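You operate a simulated robot arm through the tools that you are given. There is no shell and no other tool. Be economical: measure what you need, move in short steps, check, and stop when the job is done.

The job below is to be done with a simulated robot arm. You get a single attempt, and the scene is never put back.

JOB
Put things in order on the grey bench top. At the end: the teal pad is in the green tray; the red cup stands where the small yellow box stood; the blue paper roll stands on top of the orange tape roll; the small yellow box stands where the blue paper roll stood; whatever was shut is shut again. Leave all else as you found it, and nothing knocked over.

It is judged by the outcome, as a careful person would: the job done as asked, and still so three seconds after it is handed in. It fails if anything else is knocked over, pushed out of place, dropped, spilled or broken.

ROBOT AND FRAMES
A 6-joint arm with a two-finger gripper, fixed in place. Base frame: the origin is at the foot of the arm, x ahead of it, y to its left, z up; the work surface is at about z = 0. Readings come in m, degrees, newtons and seconds.
With the tool pointing down near the work surface it reaches from about 0.18 to 0.48 m from the base axis. Its first joint turns from -66.0 to 66.0 degrees. Payload 1.76 kg.
Tool frame: the origin (TCP) lies between the finger pads and is the grasp point; the fingertips stand 0.029 m ahead of it; z points along the fingers, y is the line along which they close. Largest opening 0.082 m; the body of the gripper starts 0.058 m behind the TCP.
Orientation is told as [roll, pitch, yaw] about the base's x, y, z axes, in that order, counted from this pose: with the fingers straight down and closing along the base's y, the tool's x points along the base's -x, its y along +y and its z along -z.

CONTROLS
- The arm moves only by the tool apply_moves. Its argument "moves" is a list of rows, each a list of 7 numbers: the shift along the tool's x, y, z in units of 200 mm (1.0 is 200 mm), then the turn, a rotation vector about the tool's x, y, z in units of 90 degrees (1.0 is 90 degrees), then the opening, from 0 (shut) to 1 (fully open). In form: [[tx, ty, tz, rx, ry, rz, grip], ...]. A call has 1 to 10 rows; each row is the pose to reach, as a shift and turn from the pose commanded when the call began, along the tool's axes at that moment. A call with a number of a shift or a turn outside -1 to 1 is refused whole. Rows are played at 5 a second. More than 0.05 m and 8.6 degrees between two rows, or a gripper value outside its range, and nothing of the call is played. Where a pose cannot be reached the arm comes as near as it can. A force on the tool above 40 N (or 10 N above the force at the start of the call, whichever is more), or a blocked arm, ends the call early, and 0.2 s more pass. Each finger halts on what it meets, pressing with about 34 N; the grip force reading is that of the motor and also rises with nothing between the fingers. The clock runs only during rows and for 0.2 s after the last one: add rows that repeat a pose to give the fingers time. The reply holds the time, the measured pose of the TCP, the force on the tool along the base axes, the opening and the grip force, in the units named above and with some noise, with the torque about the TCP (base axes, N m) and any sound that the robot's microphone picked up, and new pictures: "show" is both (left out), scene, wrist or none.
- Cameras (640 x 400 px; columns grow to the right, rows downward): "scene" is fixed at [0.07, 0.3354, 0.4258]; the picture's right is [-0.68, -0.73, 0.00], its down [-0.46, 0.43, -0.77] and it looks along [0.57, -0.53, -0.63] (base axes); focal length 214 px, centre (320, 200). "wrist" rides on the gripper at [0.079, 0.004, -0.089] in the tool frame; the picture's right is [-0.05, 1.00, 0.00], its down [-0.71, -0.04, -0.71] and it looks along [-0.71, -0.04, 0.71] (tool axes); focal length 256 px, centre (320, 200). There is no depth. A picture from a camera that has moved, and an enlarged one, comes with that camera's place and axes in the base frame and with its lens. The place of the scene camera against the robot may be out by one fixed shift of up to 0.018 m in any direction.
- close_up(camera, box): a new picture of the part [left, top, right, bottom] of that camera's present view, enlarged. The clock stands still meanwhile.
- sign_off(): hands the job in; it is judged then, once.

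Go step by step. Nothing tells you positions but the pictures and the camera data: compare them with the known pose of the tool, close in by small moves and look again before you grip or let go. The budget is 120 turns and 200 pictures, counting those below and the enlarged ones. Unless the task says otherwise, let go and move clear before handing in, and close with one line.

The tools are called after "Emit:" by a JSON object that holds its "api" and its "payload". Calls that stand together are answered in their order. apply_moves: Moves the arm, as the interface text tells. Its arguments: {"type":"object","properties":{"moves":{"type":"array","items":{"type":"array","items":{"type":"number"}}},"show":{"type":"string","enum":["both","scene","wrist","none"]}},"required":["moves"]} The other tools are called the same way: close_up (camera, box) takes an enlarged picture of a part of a camera's view; sign_off () hands the job in.

At the start:

```text
clock: 0.0
tool_pos: [0.2417, -0.0226, 0.3576]
orientation: [0.0, -0.1, 0.2]
contact_force: [0.0, -0.5, 0.4]
wrist_torque: [-0.02, 0.03, 0.01]
gripper_width: 0.082
finger_force: 0.1
```

scene: 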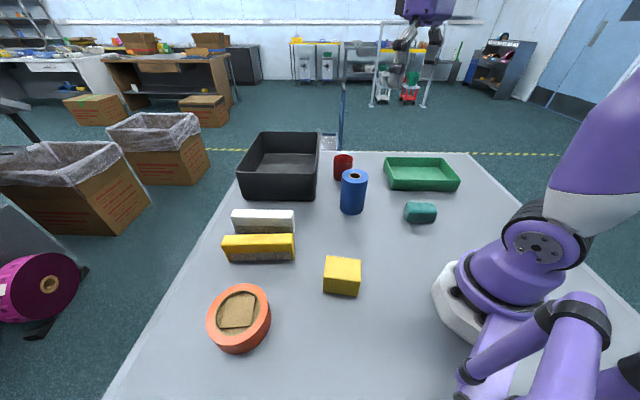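
wrist: 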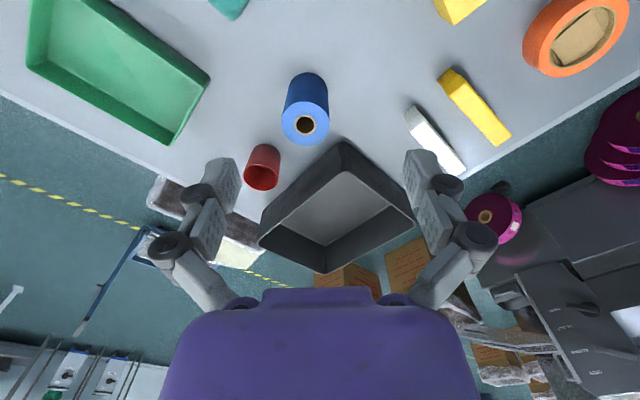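

The bench holds a black bin, green tray, red cup, blue roll, teal pad, white and yellow long boxes, a small yellow box and the orange tape roll. I'll zoom in before moving.

Emit:
{"api": "close_up", "payload": {"camera": "scene", "box": [190, 220, 390, 360]}}

Emit:
{"api": "close_up", "payload": {"camera": "scene", "box": [230, 120, 470, 270]}}

Emit:
{"api": "close_up", "payload": {"camera": "wrist", "box": [180, 0, 620, 275]}}

```text
2.86 times, centred on (290, 290) of scene
camera zoom: at [0.07, 0.3354, 0.4258], right [-0.68, -0.73, 0.0], down [-0.46, 0.43, -0.77], along [0.57, -0.53, -0.63], focal length 613 px, centre (406, -57)
```

zoom: 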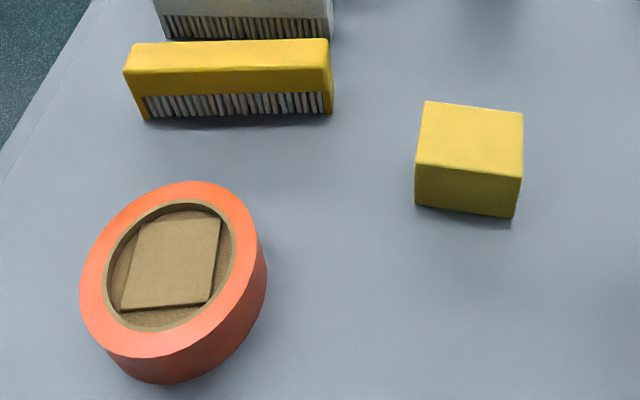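

```text
2.67 times, centred on (350, 195) of scene
camera zoom: at [0.07, 0.3354, 0.4258], right [-0.68, -0.73, 0.0], down [-0.46, 0.43, -0.77], along [0.57, -0.53, -0.63], focal length 572 px, centre (240, 213)
```

zoom: 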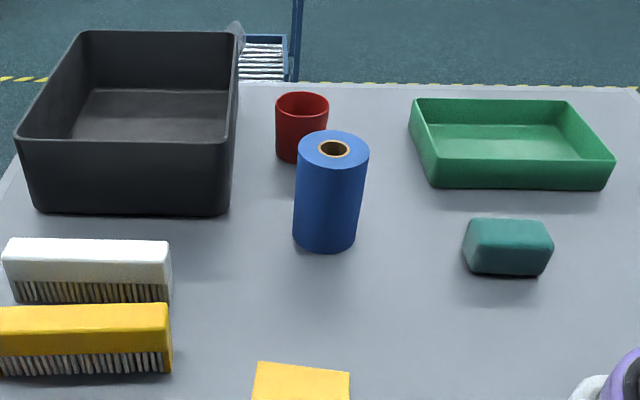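

```text
1.45 times, centred on (400, 138) of wrist
camera zoom: at [0.1627, -0.0184, 0.4466], right [0.05, 1.0, 0.0], down [0.7, -0.04, 0.71], along [0.71, -0.04, -0.71], focal length 372 px, centre (204, 291)
```

zoom: 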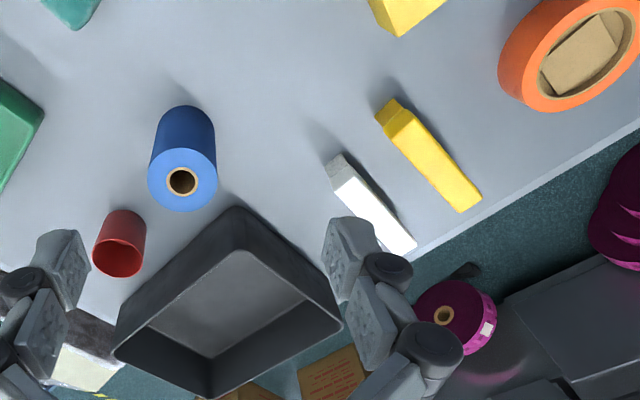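

Most items are located roughly. Next I go above the teal pad to look with the wrist camera.

Emit:
{"api": "apply_moves", "payload": {"moves": [[0.03, -0.1, 0.15, 0, 0, 0, 1], [0.06, -0.2, 0.3, 0, 0, 0, 1], [0.09, -0.3, 0.45, 0, 0, 0, 1], [0.12, -0.4, 0.6, 0, 0, 0, 1], [0.15, -0.5, 0.75, 0, 0, 0, 1], [0.185, -0.635, 0.9, 0, 0, 0, 1], [0.185, -0.635, 0.9, 0, 0, 0, 1]]}}

```text
clock: 1.6
tool_pos: [0.2079, -0.1507, 0.177]
orientation: [0.0, -0.1, 0.1]
contact_force: [-0.2, -0.1, 0.6]
wrist_torque: [0.01, 0.0, -0.01]
gripper_width: 0.0819
finger_force: 0.0
camera wrist: at [0.1273, -0.1461, 0.266], right [0.05, 1.0, 0.0], down [0.7, -0.04, 0.71], along [0.71, -0.04, -0.71], focal length 256 px, centre (320, 200)
```

scene: 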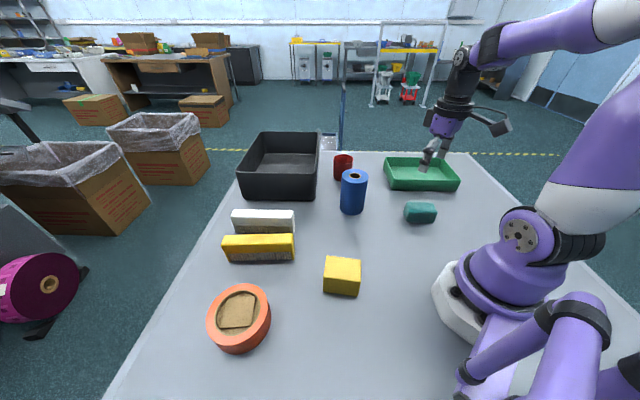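
wrist: 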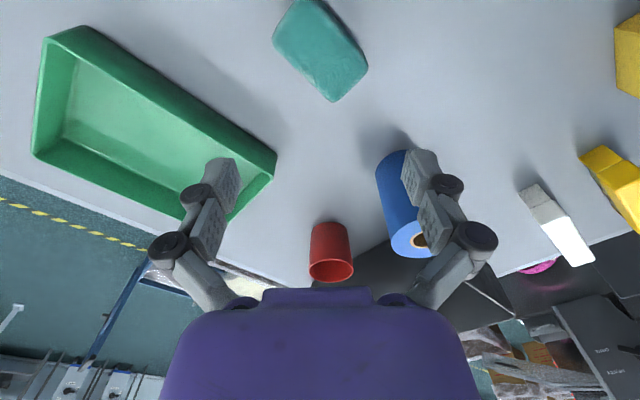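

The pad's centre is around (0.195, -0.15), with its long axis about 45° to the base axes. I rotate the gripper to close across the short side and descend partway.

Emit:
{"api": "apply_moves", "payload": {"moves": [[0.01, 0, 0.05, 0, 0, -0.08, 1], [0.02, 0, 0.1, 0, 0, -0.16, 1], [0.03, 0, 0.15, 0, 0, -0.24, 1], [0.04, 0, 0.2, 0, 0, -0.32, 1], [0.05, 0, 0.25, 0, 0, -0.4, 1], [0.06, 0, 0.3, 0, 0, -0.48, 1], [0.065, 0, 0.335, 0, 0, -0.5, 1], [0.065, 0, 0.335, 0, 0, -0.5, 1]], "show": "wrist"}}

```text
clock: 3.4
tool_pos: [0.1919, -0.1493, 0.1097]
orientation: [-0.1, -0.1, 45.0]
contact_force: [0.7, 0.6, 0.3]
wrist_torque: [0.04, -0.01, 0.01]
gripper_width: 0.082
finger_force: 0.1
camera wrist: at [0.1334, -0.2024, 0.2002], right [-0.67, 0.74, 0.0], down [0.52, 0.47, 0.71], along [0.53, 0.47, -0.71], focal length 256 px, centre (320, 200)
```

wrist: 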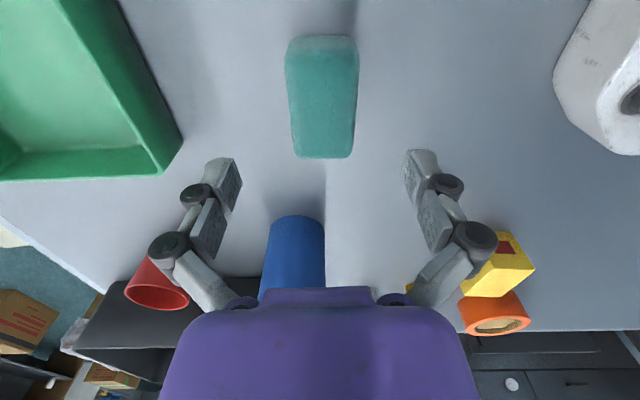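

The pad is centred between the fingers. I descend and close.

Emit:
{"api": "apply_moves", "payload": {"moves": [[0, 0, 0.12, 0, 0, 0, 1], [0, 0, 0.24, 0, 0, 0, 1], [0, 0, 0.33, 0, 0, 0, 1], [0, 0, 0.37, 0, 0, 0, 1], [0, 0, 0.37, 0, 0, 0, 0.8], [0, 0, 0.37, 0, 0, 0, 0.6], [0, 0, 0.37, 0, 0, 0, 0.4], [0, 0, 0.37, 0, 0, 0, 0.3], [0, 0, 0.37, 0, 0, 0, 0.3]], "show": "wrist"}}

```text
clock: 5.4
tool_pos: [0.1936, -0.1504, 0.0368]
orientation: [-0.1, -0.1, 45.1]
contact_force: [-0.1, 0.1, 2.6]
wrist_torque: [0.06, 0.02, 0.01]
gripper_width: 0.0441
finger_force: 34.2
camera wrist: at [0.1344, -0.2024, 0.1265], right [-0.67, 0.74, 0.0], down [0.52, 0.47, 0.71], along [0.53, 0.47, -0.71], focal length 256 px, centre (320, 200)
```

wrist: 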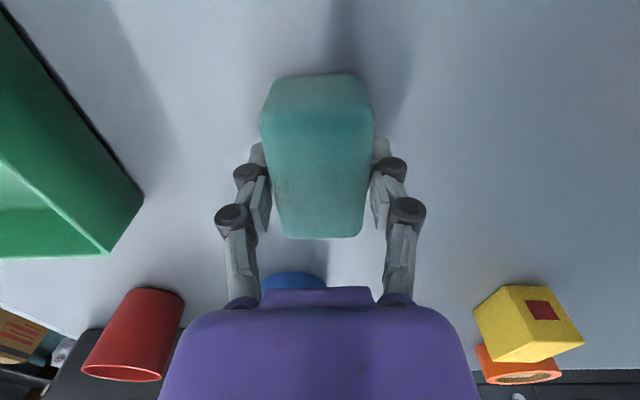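

The pad is held. I lift it, then carry it above the green tray.

Emit:
{"api": "apply_moves", "payload": {"moves": [[0, 0, -0.2, 0, 0, 0, 0.3], [0, 0, -0.4, 0, 0, 0, 0.3], [0.06, -0.15, -0.5, 0, 0, 0, 0.3], [0.13, -0.33, -0.5, 0, 0, 0, 0.3], [0.2, -0.5, -0.5, 0, 0, 0, 0.3], [0.26, -0.66, -0.5, 0, 0, 0, 0.3], [0.32, -0.82, -0.5, 0, 0, 0, 0.3], [0.368, -0.94, -0.5, 0, 0, 0, 0.3], [0.368, -0.94, -0.5, 0, 0, 0, 0.3]]}}

```text
clock: 7.4
tool_pos: [0.2731, -0.336, 0.136]
orientation: [0.0, -0.1, 45.1]
contact_force: [0.8, 0.6, -0.5]
wrist_torque: [0.02, -0.02, -0.01]
gripper_width: 0.0436
finger_force: 33.8
camera wrist: at [0.2143, -0.3881, 0.2262], right [-0.67, 0.74, 0.0], down [0.52, 0.47, 0.71], along [0.53, 0.47, -0.71], focal length 256 px, centre (320, 200)
```

scene: 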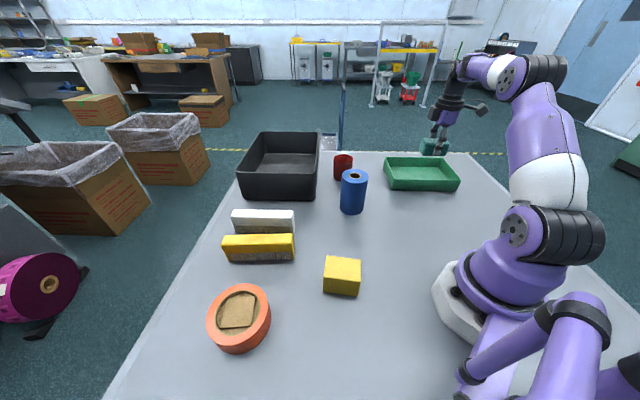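
wrist: 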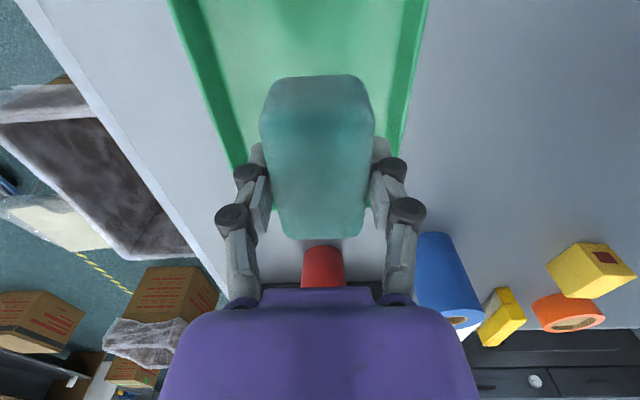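

The tray lies below and is well centred. I lower the pad to just above its floor, release it and lift away.

Emit:
{"api": "apply_moves", "payload": {"moves": [[0, 0, 0.15, 0, 0, 0, 0.3], [0, 0, 0.3, 0, 0, 0, 0.3], [0, 0, 0.4, 0, 0, 0, 0.3], [0, 0, 0.44, 0, 0, 0, 0.3], [0, 0, 0.465, 0, 0, 0, 0.3], [0, 0, 0.465, 0, 0, 0, 0.3]], "show": "wrist"}}

```text
clock: 8.8
tool_pos: [0.273, -0.3353, 0.0434]
orientation: [-0.1, -0.1, 45.1]
contact_force: [0.6, 0.8, -0.4]
wrist_torque: [0.03, 0.01, -0.01]
gripper_width: 0.0438
finger_force: 34.3
camera wrist: at [0.2149, -0.3877, 0.1324], right [-0.67, 0.74, 0.0], down [0.52, 0.47, 0.71], along [0.53, 0.47, -0.71], focal length 256 px, centre (320, 200)
```

wrist: 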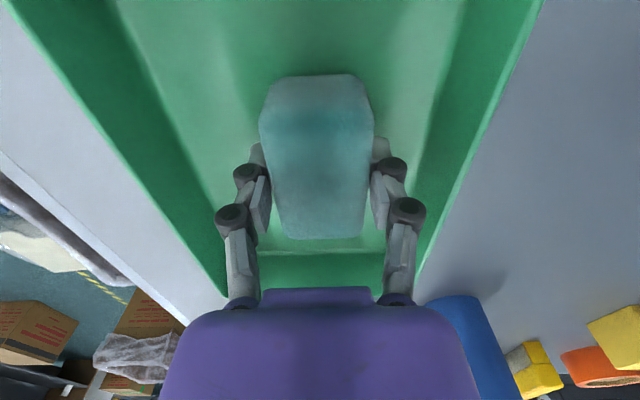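

Still just above the floor, so I lower a little more, open the gripper partway and lift.

Emit:
{"api": "apply_moves", "payload": {"moves": [[0, 0, 0.01, 0, 0, 0, 0.3], [0, 0, 0.015, 0, 0, 0, 0.3], [0, 0, 0.015, 0, 0, 0, 0.6], [0, 0, 0.015, 0, 0, 0, 0.72], [0, 0, 0.015, 0, 0, 0, 0.72], [0, 0, -0.15, 0, 0, 0, 0.72], [0, 0, -0.35, 0, 0, 0, 0.72], [0, 0, -0.55, 0, 0, 0, 0.72], [0, 0, -0.7, 0, 0, 0, 0.72]], "show": "wrist"}}

```text
clock: 10.8
tool_pos: [0.2713, -0.3328, 0.1839]
orientation: [-0.1, 0.0, 45.1]
contact_force: [0.7, 0.1, -0.3]
wrist_torque: [0.0, 0.0, 0.02]
gripper_width: 0.0589
finger_force: 0.1
camera wrist: at [0.212, -0.3856, 0.2741], right [-0.67, 0.74, 0.0], down [0.52, 0.47, 0.71], along [0.53, 0.47, -0.71], focal length 256 px, centre (320, 200)
```

wrist: 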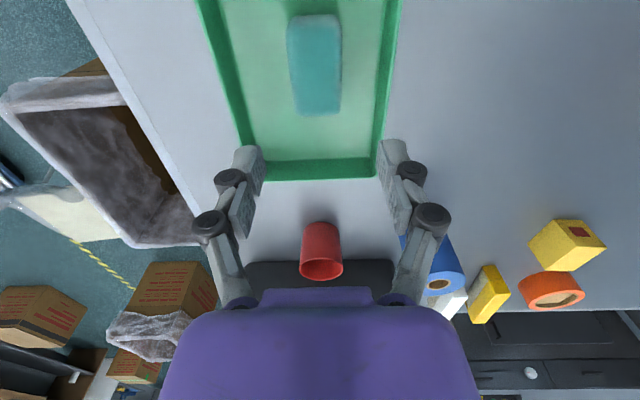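

The pad is in the tray. I go back up and move to look at the blue roll and red cup.

Emit:
{"api": "apply_moves", "payload": {"moves": [[0, 0, -0.2, 0, 0, 0, 0.8], [-0.05, 0.05, -0.38, 0, 0, 0.06, 1], [-0.15, 0.14, -0.48, 0, 0, 0.12, 1], [-0.27, 0.25, -0.48, 0, 0, 0.18, 1], [-0.39, 0.36, -0.48, 0, 0, 0.24, 1], [-0.51, 0.47, -0.48, 0, 0, 0.3, 1], [-0.63, 0.58, -0.48, 0, 0, 0.36, 1], [-0.75, 0.69, -0.48, 0, 0, 0.42, 1], [-0.87, 0.8, -0.48, 0, 0, 0.47, 1], [-0.955, 0.885, -0.48, 0, 0, 0.5, 1]]}}

```text
clock: 13.0
tool_pos: [0.2839, -0.0736, 0.2797]
orientation: [0.0, -0.1, 0.0]
contact_force: [0.3, -0.1, 0.4]
wrist_torque: [0.01, 0.04, 0.0]
gripper_width: 0.0819
finger_force: 0.0
out of reach, approached as far as the arm can: row 2
camera wrist: at [0.2042, -0.0689, 0.3686], right [0.05, 1.0, 0.0], down [0.7, -0.04, 0.71], along [0.71, -0.04, -0.71], focal length 256 px, centre (320, 200)
```

scene: 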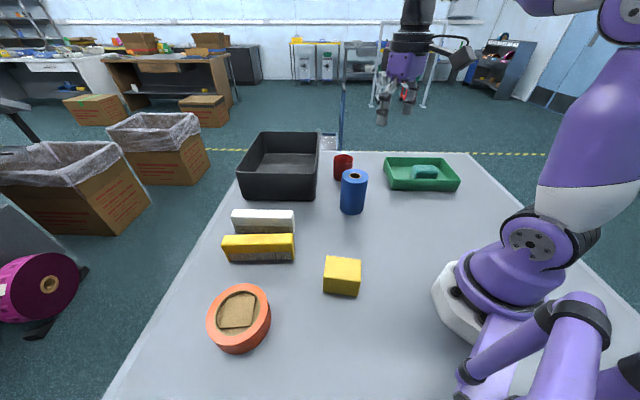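
wrist: 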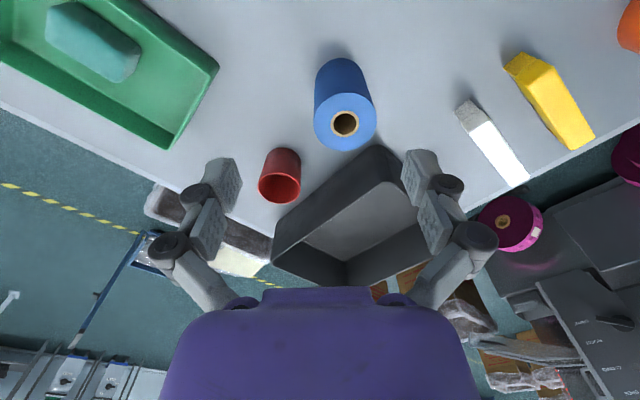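

The blue roll is at about (0.347, -0.05) and the cup at about (0.475, -0.15), which is at the edge of reach. Now I look at the yellow box and the tape roll.

Emit:
{"api": "apply_moves", "payload": {"moves": [[0.06, 0.15, 0, 0, 0, 0, 1], [0.12, 0.3, 0, 0, 0, 0, 1], [0.18, 0.45, 0, 0, 0, 0, 1], [0.24, 0.6, 0, 0, 0, 0, 1], [0.3, 0.75, 0, 0, 0, 0, 1], [0.36, 0.9, 0, 0, 0, 0, 1], [0.42, 1.0, 0, 0, 0, 0, 1], [0.42, 1.0, 0, 0, 0, 0, 1]], "show": "wrist"}}

Emit:
{"api": "close_up", "payload": {"camera": "wrist", "box": [300, 0, 640, 212]}}

```text
clock: 14.8
tool_pos: [0.1973, 0.1266, 0.278]
orientation: [0.0, -0.1, 0.0]
contact_force: [-0.2, 0.6, 0.0]
wrist_torque: [-0.04, 0.03, 0.03]
gripper_width: 0.0821
finger_force: 0.1
camera wrist: at [0.1187, 0.1302, 0.3672], right [0.05, 1.0, 0.0], down [0.7, -0.04, 0.71], along [0.71, -0.04, -0.71], focal length 256 px, centre (320, 200)
```

wrist: 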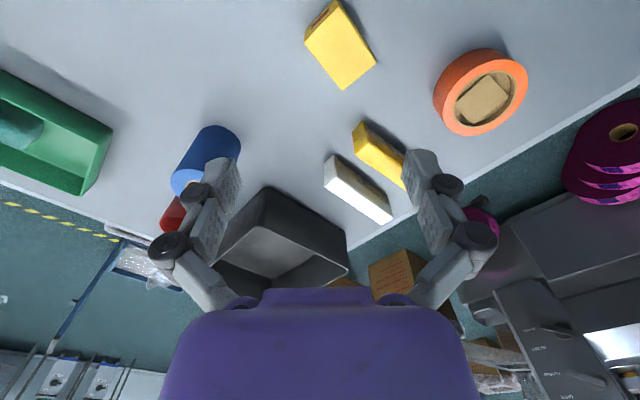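

```text
1.88 times, centred on (470, 106) of wrist
camera zoom: at [0.1187, 0.1302, 0.3672], right [0.05, 1.0, 0.0], down [0.7, -0.04, 0.71], along [0.71, -0.04, -0.71], focal length 482 px, centre (38, 377)
```

zoom: 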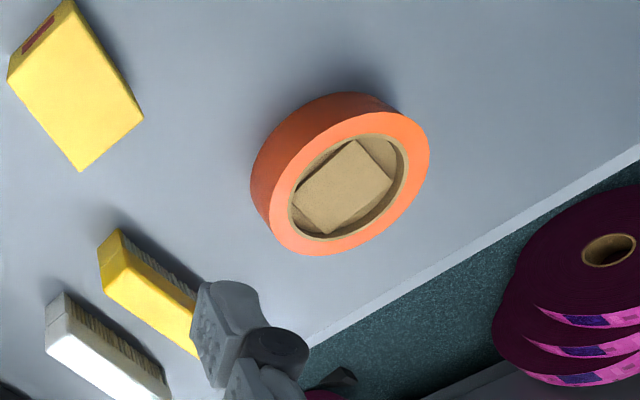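

The tape roll is at about (0.273, 0.328), with a board inside its core. I get a steeper, closer look.

Emit:
{"api": "apply_moves", "payload": {"moves": [[-0.04, 0.14, 0, 0, 0, 0, 1], [-0.08, 0.28, 0.1, 0, 0, 0, 1], [-0.13, 0.42, 0.2, 0, 0, 0, 1], [-0.17, 0.56, 0.3, 0, 0, 0, 1], [-0.21, 0.7, 0.4, 0, 0, 0, 1], [-0.25, 0.84, 0.5, 0, 0, 0, 1], [-0.3, 0.98, 0.5, 0, 0, 0, 1], [-0.3, 0.98, 0.5, 0, 0, 0, 1]], "show": "wrist"}}

Emit:
{"api": "close_up", "payload": {"camera": "wrist", "box": [220, 0, 420, 125]}}

```text
clock: 16.6
tool_pos: [0.2584, 0.3229, 0.1785]
orientation: [0.0, -0.1, 0.1]
contact_force: [0.4, -0.5, 0.2]
wrist_torque: [0.01, 0.05, -0.01]
gripper_width: 0.0822
finger_force: 0.0
camera wrist: at [0.1786, 0.3268, 0.2674], right [0.05, 1.0, 0.0], down [0.7, -0.04, 0.71], along [0.71, -0.04, -0.71], focal length 256 px, centre (320, 200)
```

wrist: 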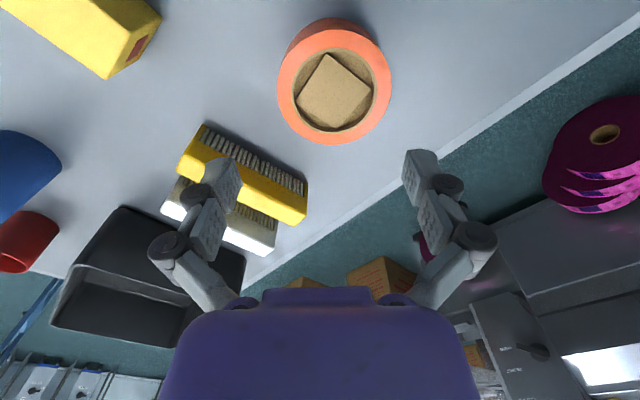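

```text
3.20 times, centred on (320, 62) of wrist
camera zoom: at [0.1786, 0.3268, 0.2674], right [0.05, 1.0, 0.0], down [0.7, -0.04, 0.71], along [0.71, -0.04, -0.71], focal length 819 px, centre (320, 640)
```

zoom: 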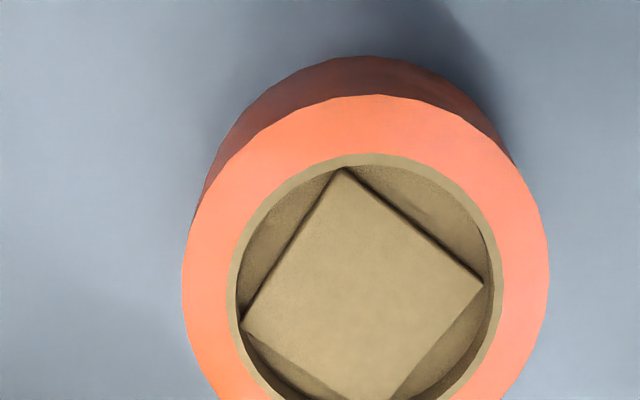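

The board sits in the tape's core, and the roll target is about (0.270, 0.334). I now return to the blue roll, at height, to grasp it.

Emit:
{"api": "apply_moves", "payload": {"moves": [[0, 0, -0.2, 0, 0, 0, 1], [-0.03, -0.15, -0.4, 0, 0, 0, 1], [-0.06, -0.35, -0.45, 0, 0, 0, 1], [-0.1, -0.55, -0.45, 0, 0, 0, 1], [-0.14, -0.75, -0.45, 0, 0, 0, 1], [-0.2, -1.0, -0.45, 0, 0, 0, 1]], "show": "none"}}

Emit:
{"api": "apply_moves", "payload": {"moves": [[-0.05, -0.2, 0, 0, 0, 0, 1], [-0.1, -0.4, 0, 0, 0, 0, 1], [-0.15, -0.6, 0, 0, 0, 0, 1], [-0.2, -0.8, 0, 0, 0, 0, 1], [-0.23, -0.86, 0.05, 0, 0, 0, 1], [-0.23, -0.86, 0.2, 0, 0, 0, 1], [-0.23, -0.86, 0.3, 0, 0, 0, 1], [-0.23, -0.86, 0.3, 0, 0, 0, 1]]}}

```text
refused: row 2 steps farther than a row can; nothing moved
```

```text
clock: 18.4
tool_pos: [0.3053, 0.1497, 0.1204]
orientation: [0.0, -0.1, 0.1]
contact_force: [0.1, -1.2, -0.2]
wrist_torque: [-0.02, 0.0, 0.01]
gripper_width: 0.0821
finger_force: 0.1
camera wrist: at [0.2269, 0.1544, 0.2091], right [0.05, 1.0, 0.0], down [0.7, -0.04, 0.71], along [0.71, -0.04, -0.71], focal length 256 px, centre (320, 200)
```

scene: 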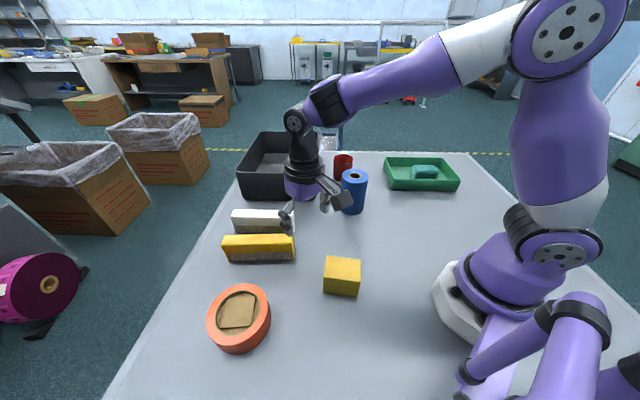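
wrist: 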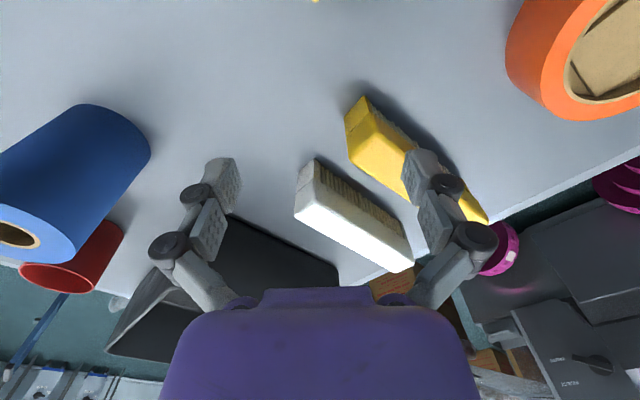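

The first call was refused and the second went through, leaving the arm at a safe but unplanned spot, with nothing touched. From now on I send one move at a time. I raise, then go above the roll.

Emit:
{"api": "apply_moves", "payload": {"moves": [[0, 0, -0.2, 0, 0, 0, 1], [0, 0, -0.4, 0, 0, 0, 1], [0, 0, -0.6, 0, 0, 0, 1], [-0.05, -0.2, -0.6, 0, 0, 0, 1], [-0.1, -0.4, -0.6, 0, 0, 0, 1], [-0.15, -0.6, -0.6, 0, 0, 0, 1], [-0.2, -0.8, -0.6, 0, 0, 0, 1], [-0.21, -1.0, -0.6, 0, 0, 0, 1], [-0.21, -1.0, -0.6, 0, 0, 0, 1]], "show": "wrist"}}

```text
clock: 20.4
tool_pos: [0.3479, -0.0513, 0.2376]
orientation: [-0.1, 0.0, 0.2]
contact_force: [0.3, -0.4, -0.6]
wrist_torque: [0.0, 0.01, 0.01]
gripper_width: 0.0819
finger_force: 0.2
camera wrist: at [0.2682, -0.047, 0.3275], right [0.05, 1.0, 0.0], down [0.7, -0.04, 0.71], along [0.71, -0.04, -0.71], focal length 256 px, centre (320, 200)
```

wrist: 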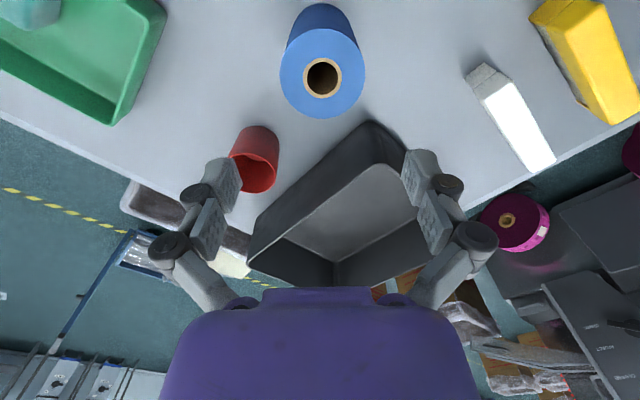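

The roll is right below the gripper and about 0.07 m wide, so the fit is tight. I descend to just above its top and check the alignment.

Emit:
{"api": "apply_moves", "payload": {"moves": [[0, 0.005, 0.15, 0, 0, 0, 1], [0, 0.005, 0.3, 0, 0, 0, 1], [0, 0.005, 0.42, 0, 0, 0, 1], [0, 0.005, 0.42, 0, 0, 0, 1]], "show": "wrist"}}

```text
clock: 21.4
tool_pos: [0.3479, -0.0498, 0.1553]
orientation: [0.1, -0.1, 0.1]
contact_force: [-0.8, 0.2, -0.3]
wrist_torque: [-0.02, 0.03, 0.02]
gripper_width: 0.0821
finger_force: 0.0
camera wrist: at [0.2677, -0.0449, 0.2436], right [0.05, 1.0, 0.0], down [0.7, -0.04, 0.71], along [0.71, -0.04, -0.71], focal length 256 px, centre (320, 200)
```

wrist: 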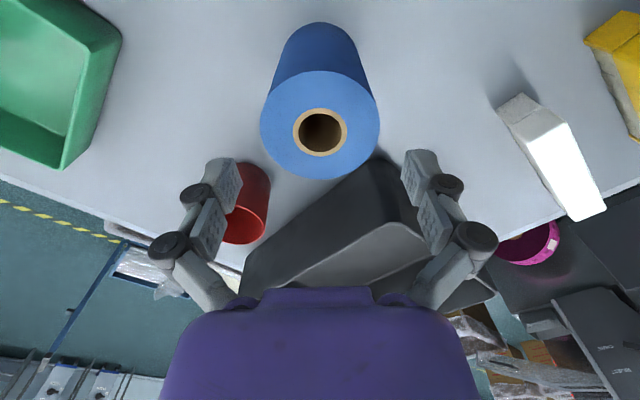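

Centred. I descend to mid-height and close.

Emit:
{"api": "apply_moves", "payload": {"moves": [[0, 0, 0.1, 0, 0, 0, 1], [0, 0, 0.2, 0, 0, 0, 1], [0, 0, 0.3, 0, 0, 0, 1], [0, 0, 0.4, 0, 0, 0, 1], [0, 0, 0.4, 0, 0, 0, 1], [0, 0, 0.4, 0, 0, 0, 0.8], [0, 0, 0.4, 0, 0, 0, 0.7], [0, 0, 0.4, 0, 0, 0, 0.7]]}}

```text
clock: 23.2
tool_pos: [0.3491, -0.0492, 0.0761]
orientation: [0.0, -0.2, 0.1]
contact_force: [-0.2, 1.9, 5.1]
wrist_torque: [-0.08, 0.01, -0.03]
gripper_width: 0.068
finger_force: 33.6
camera wrist: at [0.2695, -0.0449, 0.1651], right [0.05, 1.0, 0.0], down [0.7, -0.04, 0.71], along [0.71, -0.04, -0.71], focal length 256 px, centre (320, 200)
```

scene: 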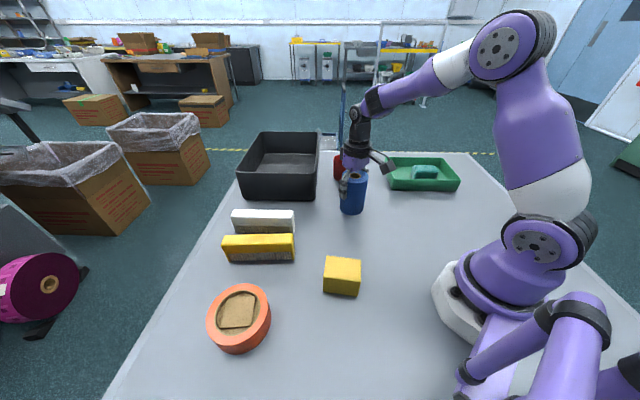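
wrist: 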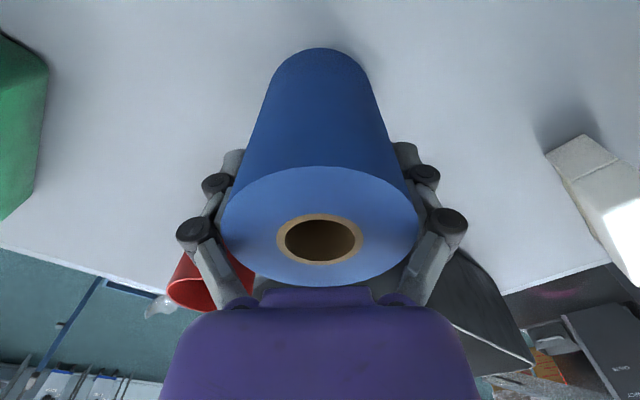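

Gripped at 0.068 m. I lift and carry the roll toward the tape.

Emit:
{"api": "apply_moves", "payload": {"moves": [[0, 0, -0.1, 0, 0, 0, 0.7], [0, 0, -0.25, 0, 0, 0, 0.7], [0, 0, -0.45, 0, 0, 0, 0.7], [0.03, 0.1, -0.6, 0, 0, 0, 0.7], [0.06, 0.25, -0.65, 0, 0, 0, 0.7], [0.09, 0.42, -0.65, 0, 0, 0, 0.7], [0.12, 0.59, -0.65, 0, 0, 0, 0.7], [0.15, 0.76, -0.65, 0, 0, 0, 0.7], [0.2, 0.93, -0.65, 0, 0, 0, 0.7], [0.2, 0.93, -0.65, 0, 0, 0, 0.7]], "show": "scene"}}

```text
clock: 25.4
tool_pos: [0.3061, 0.1357, 0.2046]
orientation: [-0.1, -0.1, -0.1]
contact_force: [0.2, -0.1, -1.5]
wrist_torque: [-0.01, -0.02, -0.02]
gripper_width: 0.068
finger_force: 33.8
```

scene: 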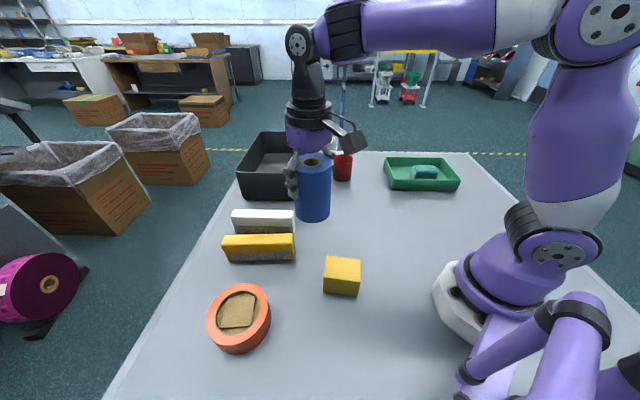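

Continuing to above the tape roll.

Emit:
{"api": "apply_moves", "payload": {"moves": [[0.03, 0.17, 0, 0, 0, 0, 0.7], [0.06, 0.34, 0, 0, 0, 0, 0.7], [0.09, 0.51, 0, 0, 0, 0, 0.7], [0.12, 0.68, 0, 0, 0, 0, 0.7], [0.15, 0.85, 0, 0, 0, 0, 0.7], [0.18, 0.99, 0, 0, 0, 0, 0.7], [0.18, 0.99, 0.1, 0, 0, 0, 0.7], [0.18, 0.99, 0.15, 0, 0, 0, 0.7], [0.18, 0.99, 0.15, 0, 0, 0, 0.7]]}}

```text
clock: 27.4
tool_pos: [0.2701, 0.3337, 0.1777]
orientation: [0.0, -0.1, 0.1]
contact_force: [0.4, -0.2, -1.5]
wrist_torque: [0.0, 0.01, -0.04]
gripper_width: 0.0676
finger_force: 33.7
camera wrist: at [0.1908, 0.3381, 0.2659], right [0.05, 1.0, 0.0], down [0.7, -0.04, 0.71], along [0.71, -0.04, -0.71], focal length 256 px, centre (320, 200)
```

scene: 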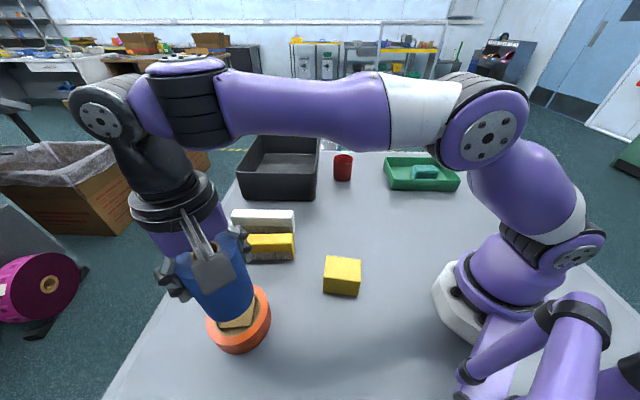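
wrist: 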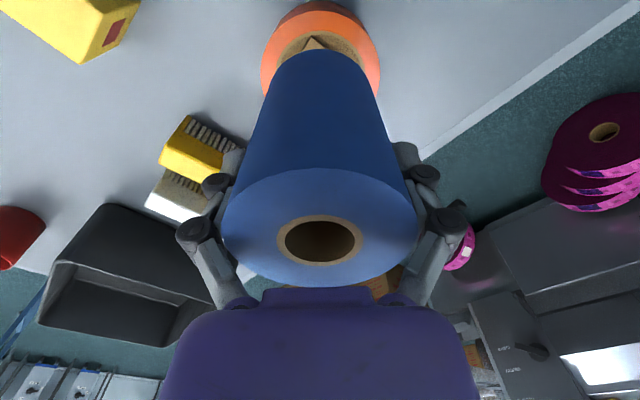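

Sideways alignment looks exact. I lower until the roll's bottom is about 1.5 cm above the tape and check fore-aft.

Emit:
{"api": "apply_moves", "payload": {"moves": [[0, 0, 0.1, 0, 0, 0, 0.7], [0, 0, 0.2, 0, 0, 0, 0.7], [0, 0, 0.235, 0, 0, 0, 0.7], [0, 0, 0.235, 0, 0, 0, 0.7]], "show": "none"}}

Emit:
{"api": "close_up", "payload": {"camera": "wrist", "box": [220, 0, 420, 125]}}

Emit:
{"api": "close_up", "payload": {"camera": "scene", "box": [140, 220, 340, 360]}}

```text
clock: 28.4
tool_pos: [0.2704, 0.3353, 0.1282]
orientation: [0.0, -0.1, 0.2]
contact_force: [-0.2, -0.3, -1.1]
wrist_torque: [0.02, -0.02, 0.02]
gripper_width: 0.068
finger_force: 34.3
```

```text
3.20 times, centred on (320, 62) of wrist
camera zoom: at [0.1909, 0.3398, 0.2173], right [0.05, 1.0, 0.0], down [0.7, -0.04, 0.71], along [0.71, -0.04, -0.71], focal length 819 px, centre (320, 640)
```

zoom: 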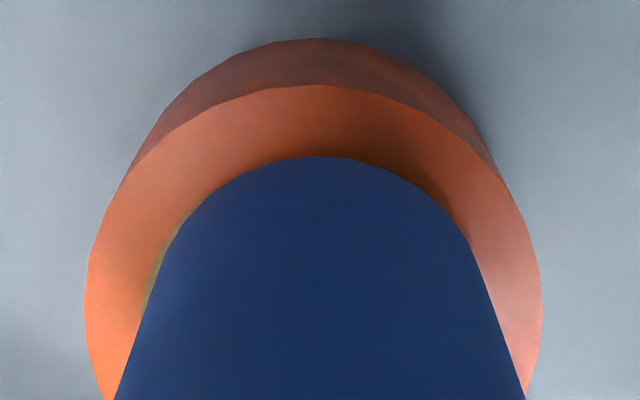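

```text
2.86 times, centred on (240, 290) of scene
camera zoom: at [0.07, 0.3354, 0.4258], right [-0.68, -0.73, 0.0], down [-0.46, 0.43, -0.77], along [0.57, -0.53, -0.63], focal length 613 px, centre (549, -57)
```

zoom: 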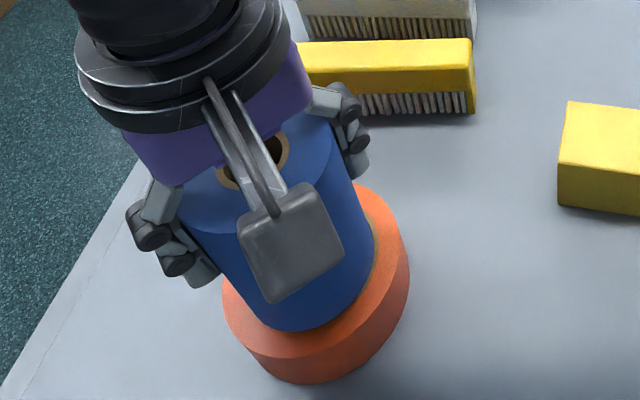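

Slightly off: the roll should go about 4 mm forward and 1.5 mm to −y. I correct this, lower a little and look again.

Emit:
{"api": "apply_moves", "payload": {"moves": [[-0.02, -0.0075, 0, 0, 0, 0, 0.7], [-0.02, -0.0075, 0.02, 0, 0, 0, 0.7], [-0.02, -0.0075, 0.02, 0, 0, 0, 0.7]], "show": "none"}}

Emit:
{"api": "close_up", "payload": {"camera": "wrist", "box": [220, 0, 420, 125]}}

Emit:
{"api": "close_up", "payload": {"camera": "scene", "box": [190, 260, 290, 360]}}

```text
clock: 29.2
tool_pos: [0.2734, 0.3332, 0.1243]
orientation: [0.0, -0.1, 0.0]
contact_force: [0.9, -0.3, -1.4]
wrist_torque: [-0.02, 0.02, -0.02]
gripper_width: 0.0679
finger_force: 34.2
```

```text
3.20 times, centred on (320, 62) of wrist
camera zoom: at [0.1949, 0.3376, 0.2137], right [0.05, 1.0, 0.0], down [0.7, -0.04, 0.71], along [0.71, -0.04, -0.71], focal length 819 px, centre (320, 640)
```

zoom: 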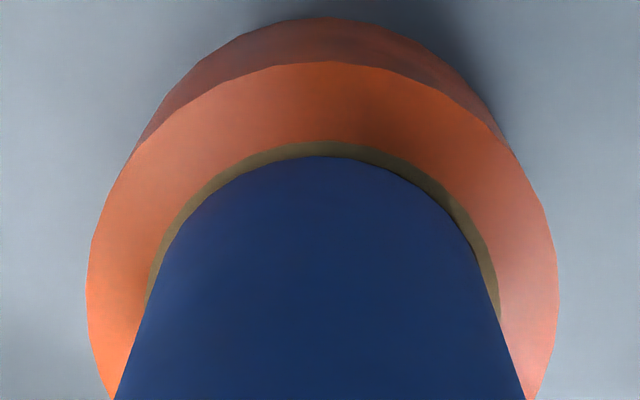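

```text
4.00 times, centred on (240, 310) of scene
camera zoom: at [0.07, 0.3354, 0.4258], right [-0.68, -0.73, 0.0], down [-0.46, 0.43, -0.77], along [0.57, -0.53, -0.63], focal length 858 px, centre (640, -240)
```

zoom: 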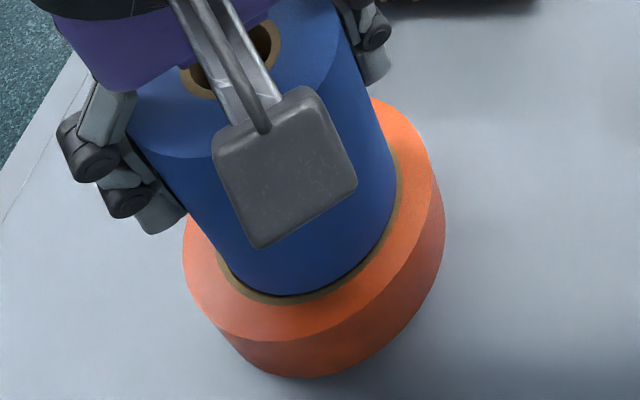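

Well centred now. I lower in small steps, watching the force for contact.

Emit:
{"api": "apply_moves", "payload": {"moves": [[0, 0, 0.01, 0, 0, 0, 0.7], [0, 0, 0.02, 0, 0, 0, 0.7], [0, 0, 0.02, 0, 0, 0, 0.7]], "show": "none"}}

```text
clock: 30.0
tool_pos: [0.275, 0.3333, 0.1206]
orientation: [0.1, -0.1, 0.0]
contact_force: [-1.3, -3.1, 9.6]
wrist_torque: [-0.31, 0.04, -0.04]
gripper_width: 0.0678
finger_force: 34.5
```

Contact at about 0.044 m, which matches the rim height. A quick look before releasing.

Emit:
{"api": "close_up", "payload": {"camera": "wrist", "box": [220, 0, 420, 125]}}

Emit:
{"api": "close_up", "payload": {"camera": "scene", "box": [190, 260, 290, 360]}}

```text
3.20 times, centred on (320, 62) of wrist
camera zoom: at [0.1951, 0.3379, 0.2099], right [0.05, 1.0, 0.0], down [0.7, -0.04, 0.71], along [0.71, -0.04, -0.71], focal length 819 px, centre (320, 640)
```

zoom: 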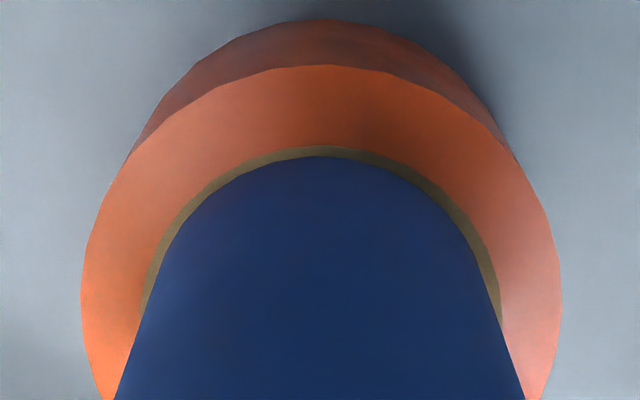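

```text
4.00 times, centred on (240, 310) of scene
camera zoom: at [0.07, 0.3354, 0.4259], right [-0.68, -0.73, 0.0], down [-0.46, 0.43, -0.77], along [0.57, -0.53, -0.63], focal length 858 px, centre (640, -240)
```

zoom: 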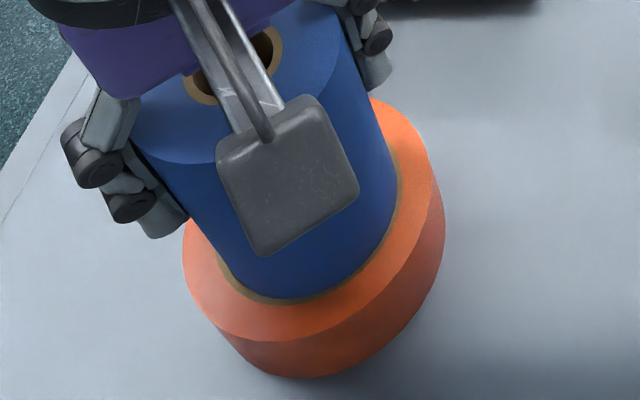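

It sits centred on the core. I release slowly and lift straight up.

Emit:
{"api": "apply_moves", "payload": {"moves": [[0, 0, 0.015, 0, 0, 0, 0.8], [0, 0, 0.015, 0, 0, 0, 0.88], [0, 0, 0.015, 0, 0, 0, 1.0], [0, 0, 0.015, 0, 0, 0, 1.0], [0, 0, -0.1, 0, 0, 0, 1], [0, 0, -0.25, 0, 0, 0, 1], [0, 0, -0.45, 0, 0, 0, 1], [0, 0, -0.65, 0, 0, 0, 1], [0, 0, -0.75, 0, 0, 0, 1]]}}

```text
clock: 32.0
tool_pos: [0.2654, 0.3219, 0.2565]
orientation: [0.0, -0.1, 0.2]
contact_force: [-0.4, -0.3, -0.2]
wrist_torque: [0.02, 0.01, 0.0]
gripper_width: 0.0817
finger_force: 0.0
out of reach, approached as far as the arm can: row 8, 9
camera wrist: at [0.1862, 0.3261, 0.345], right [0.05, 1.0, 0.0], down [0.71, -0.04, 0.71], along [0.71, -0.04, -0.71], focal length 256 px, centre (320, 200)
```

scene: 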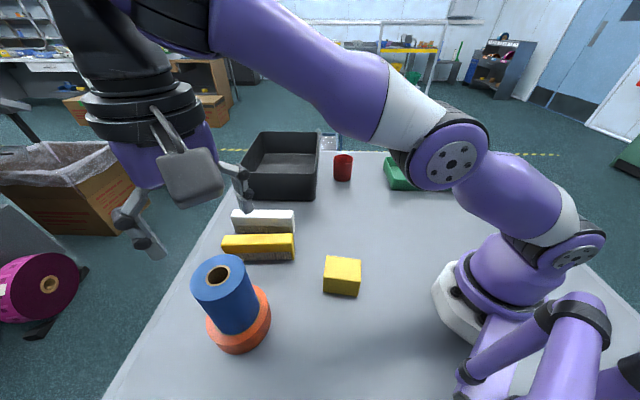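
wrist: 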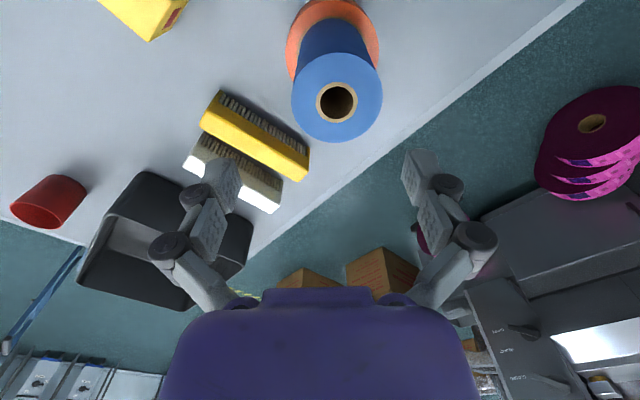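

The blue roll stands on the tape. Next I go above the small yellow box.

Emit:
{"api": "apply_moves", "payload": {"moves": [[0.06, -0.13, 0, 0, 0, 0, 1], [0.12, -0.26, 0, 0, 0, 0, 1], [0.18, -0.4, 0, 0, 0, 0, 1], [0.24, -0.54, 0.1, 0, 0, 0, 1], [0.3, -0.68, 0.2, 0, 0, 0, 1], [0.36, -0.8, 0.3, 0, 0, 0, 1], [0.4, -0.87, 0.4, 0, 0, 0, 1], [0.4, -0.87, 0.4, 0, 0, 0, 1]], "show": "wrist"}}

```text
clock: 33.8
tool_pos: [0.1854, 0.1494, 0.1751]
orientation: [0.1, -0.1, 0.0]
contact_force: [-1.2, 0.5, 0.6]
wrist_torque: [0.03, 0.0, -0.04]
gripper_width: 0.0819
finger_force: 0.0
camera wrist: at [0.1058, 0.1531, 0.2645], right [0.05, 1.0, 0.0], down [0.7, -0.04, 0.71], along [0.71, -0.04, -0.71], focal length 256 px, centre (320, 200)
```

wrist: 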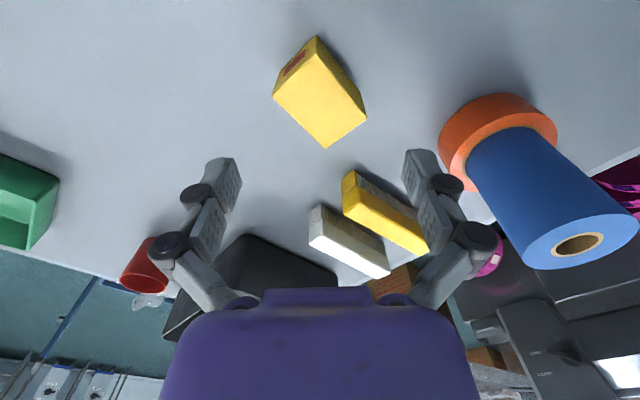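

Emit:
{"api": "close_up", "payload": {"camera": "wrist", "box": [240, 20, 400, 160]}}

```text
2.86 times, centred on (320, 90) of wrist
camera zoom: at [0.1058, 0.1531, 0.2645], right [0.05, 1.0, 0.0], down [0.7, -0.04, 0.71], along [0.71, -0.04, -0.71], focal length 731 px, centre (320, 514)
```

zoom: 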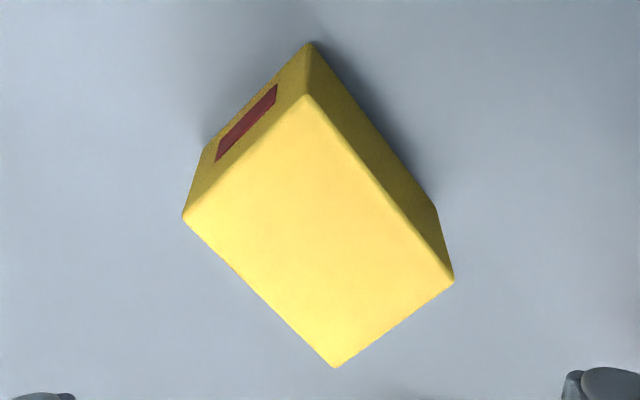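

The box centre is (0.206, 0.148), it is about 0.052 tall, and its short side lies along yaw 38°. I align above it.

Emit:
{"api": "apply_moves", "payload": {"moves": [[-0.02, 0, 0.05, 0, 0, -0.085, 1], [-0.04, 0, 0.1, 0, 0, -0.17, 1], [-0.06, 0, 0.15, 0, 0, -0.25, 1], [-0.08, 0, 0.2, 0, 0, -0.33, 1], [-0.103, -0.007, 0.25, 0, 0, -0.4, 1], [-0.103, -0.007, 0.275, 0, 0, -0.42, 1], [-0.103, -0.007, 0.275, 0, 0, -0.42, 1]], "show": "wrist"}}

```text
clock: 35.4
tool_pos: [0.2059, 0.147, 0.1202]
orientation: [0.0, -0.1, 37.9]
contact_force: [-0.5, -0.1, -0.8]
wrist_torque: [0.0, 0.02, -0.01]
gripper_width: 0.082
finger_force: 0.1
camera wrist: at [0.1411, 0.1026, 0.2104], right [-0.57, 0.82, 0.0], down [0.58, 0.4, 0.71], along [0.58, 0.4, -0.71], focal length 256 px, centre (320, 200)
```

wrist: 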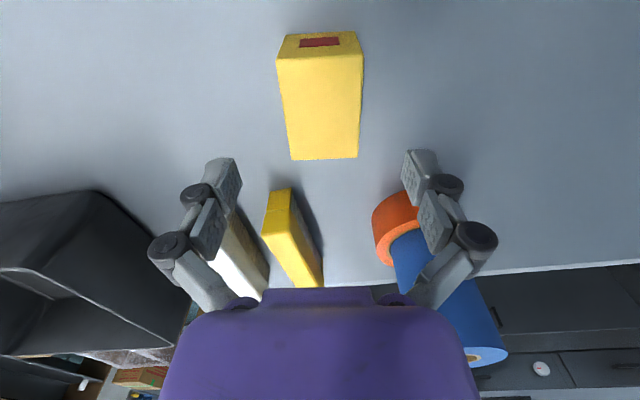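

Aligned. I descend and grip the box.

Emit:
{"api": "apply_moves", "payload": {"moves": [[0, 0, 0.12, 0, 0, 0, 1], [0, 0, 0.24, 0, 0, 0, 1], [0, 0, 0.34, 0, 0, 0, 1], [0, 0, 0.42, 0, 0, 0, 1], [0, 0, 0.42, 0, 0, 0, 0.8], [0, 0, 0.42, 0, 0, 0, 0.6], [0, 0, 0.42, 0, 0, 0, 0.45], [0, 0, 0.42, 0, 0, 0, 0.4], [0, 0, 0.42, 0, 0, 0, 0.4]], "show": "wrist"}}

```text
clock: 37.4
tool_pos: [0.206, 0.1465, 0.038]
orientation: [0.0, -0.1, 37.9]
contact_force: [-0.8, 0.0, 1.4]
wrist_torque: [0.02, 0.06, 0.0]
gripper_width: 0.0493
finger_force: 34.2
camera wrist: at [0.1414, 0.1014, 0.1276], right [-0.57, 0.82, 0.0], down [0.58, 0.4, 0.71], along [0.58, 0.4, -0.71], focal length 256 px, centre (320, 200)
```

wrist: 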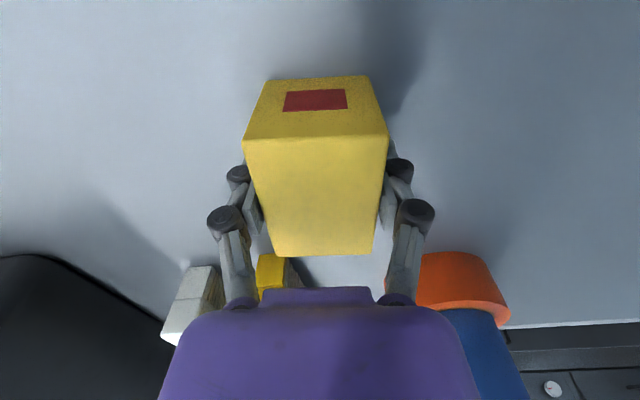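

Gripped at 0.049 m. I lift and carry the box toward the blue roll's former place.

Emit:
{"api": "apply_moves", "payload": {"moves": [[0, 0, -0.2, 0, 0, 0, 0.4], [0, 0, -0.4, 0, 0, 0, 0.4], [0, -0.1, -0.5, 0, 0, 0, 0.4], [0.01, -0.25, -0.5, 0, 0, 0, 0.4], [0.02, -0.4, -0.5, 0, 0, 0, 0.4], [0.03, -0.56, -0.5, 0, 0, 0, 0.4], [0.04, -0.72, -0.5, 0, 0, 0, 0.4], [0.05, -0.88, -0.5, 0, 0, 0, 0.4], [0.053, -0.95, -0.5, 0, 0, 0, 0.4], [0.053, -0.95, -0.5, 0, 0, 0, 0.4]], "show": "scene"}}

```text
clock: 39.6
tool_pos: [0.3163, -0.0114, 0.1369]
orientation: [-0.1, -0.1, 37.9]
contact_force: [-0.6, 0.8, -0.9]
wrist_torque: [-0.02, 0.03, 0.0]
gripper_width: 0.0492
finger_force: 34.0
```

scene: 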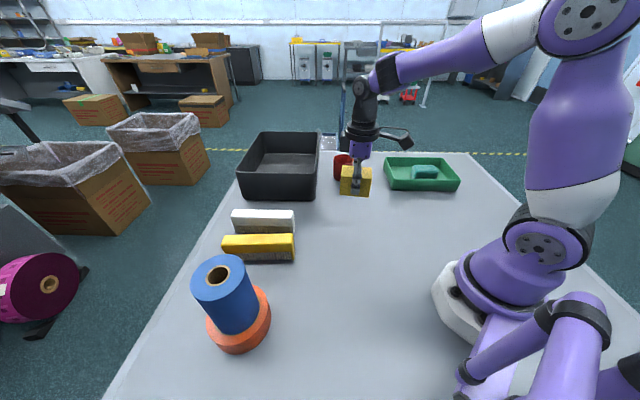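

The rest of the way, then partly down.

Emit:
{"api": "apply_moves", "payload": {"moves": [[0, -0.13, 0, 0, 0, 0, 0.4], [0, -0.255, 0, 0, 0, 0, 0.4], [0, -0.255, 0.15, 0, 0, 0, 0.4], [0, -0.255, 0.3, 0, 0, 0, 0.4], [0, -0.255, 0.4, 0, 0, 0, 0.4], [0, -0.255, 0.4, 0, 0, 0, 0.4]]}}

```text
clock: 41.0
tool_pos: [0.3465, -0.0513, 0.0567]
orientation: [-0.1, -0.2, 38.0]
contact_force: [0.2, -0.6, -1.2]
wrist_torque: [0.02, -0.01, 0.01]
gripper_width: 0.0494
finger_force: 34.1
camera wrist: at [0.281, -0.095, 0.1465], right [-0.57, 0.82, 0.0], down [0.58, 0.4, 0.71], along [0.58, 0.4, -0.71], focal length 256 px, centre (320, 200)
```

scene: 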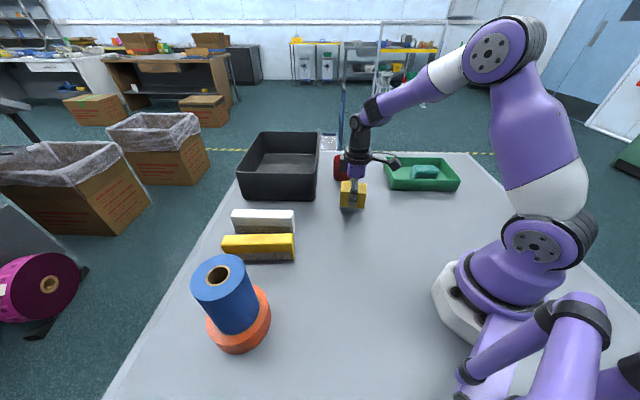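
wrist: 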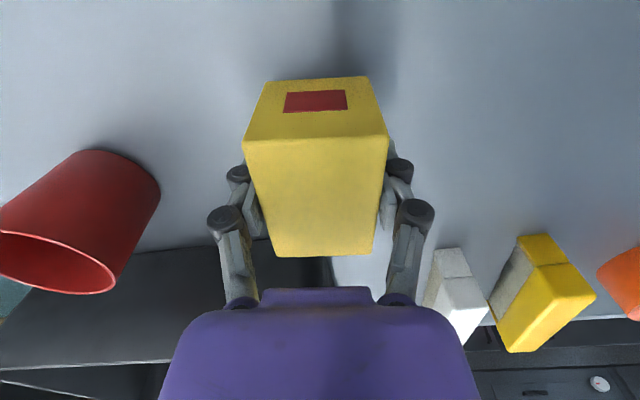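

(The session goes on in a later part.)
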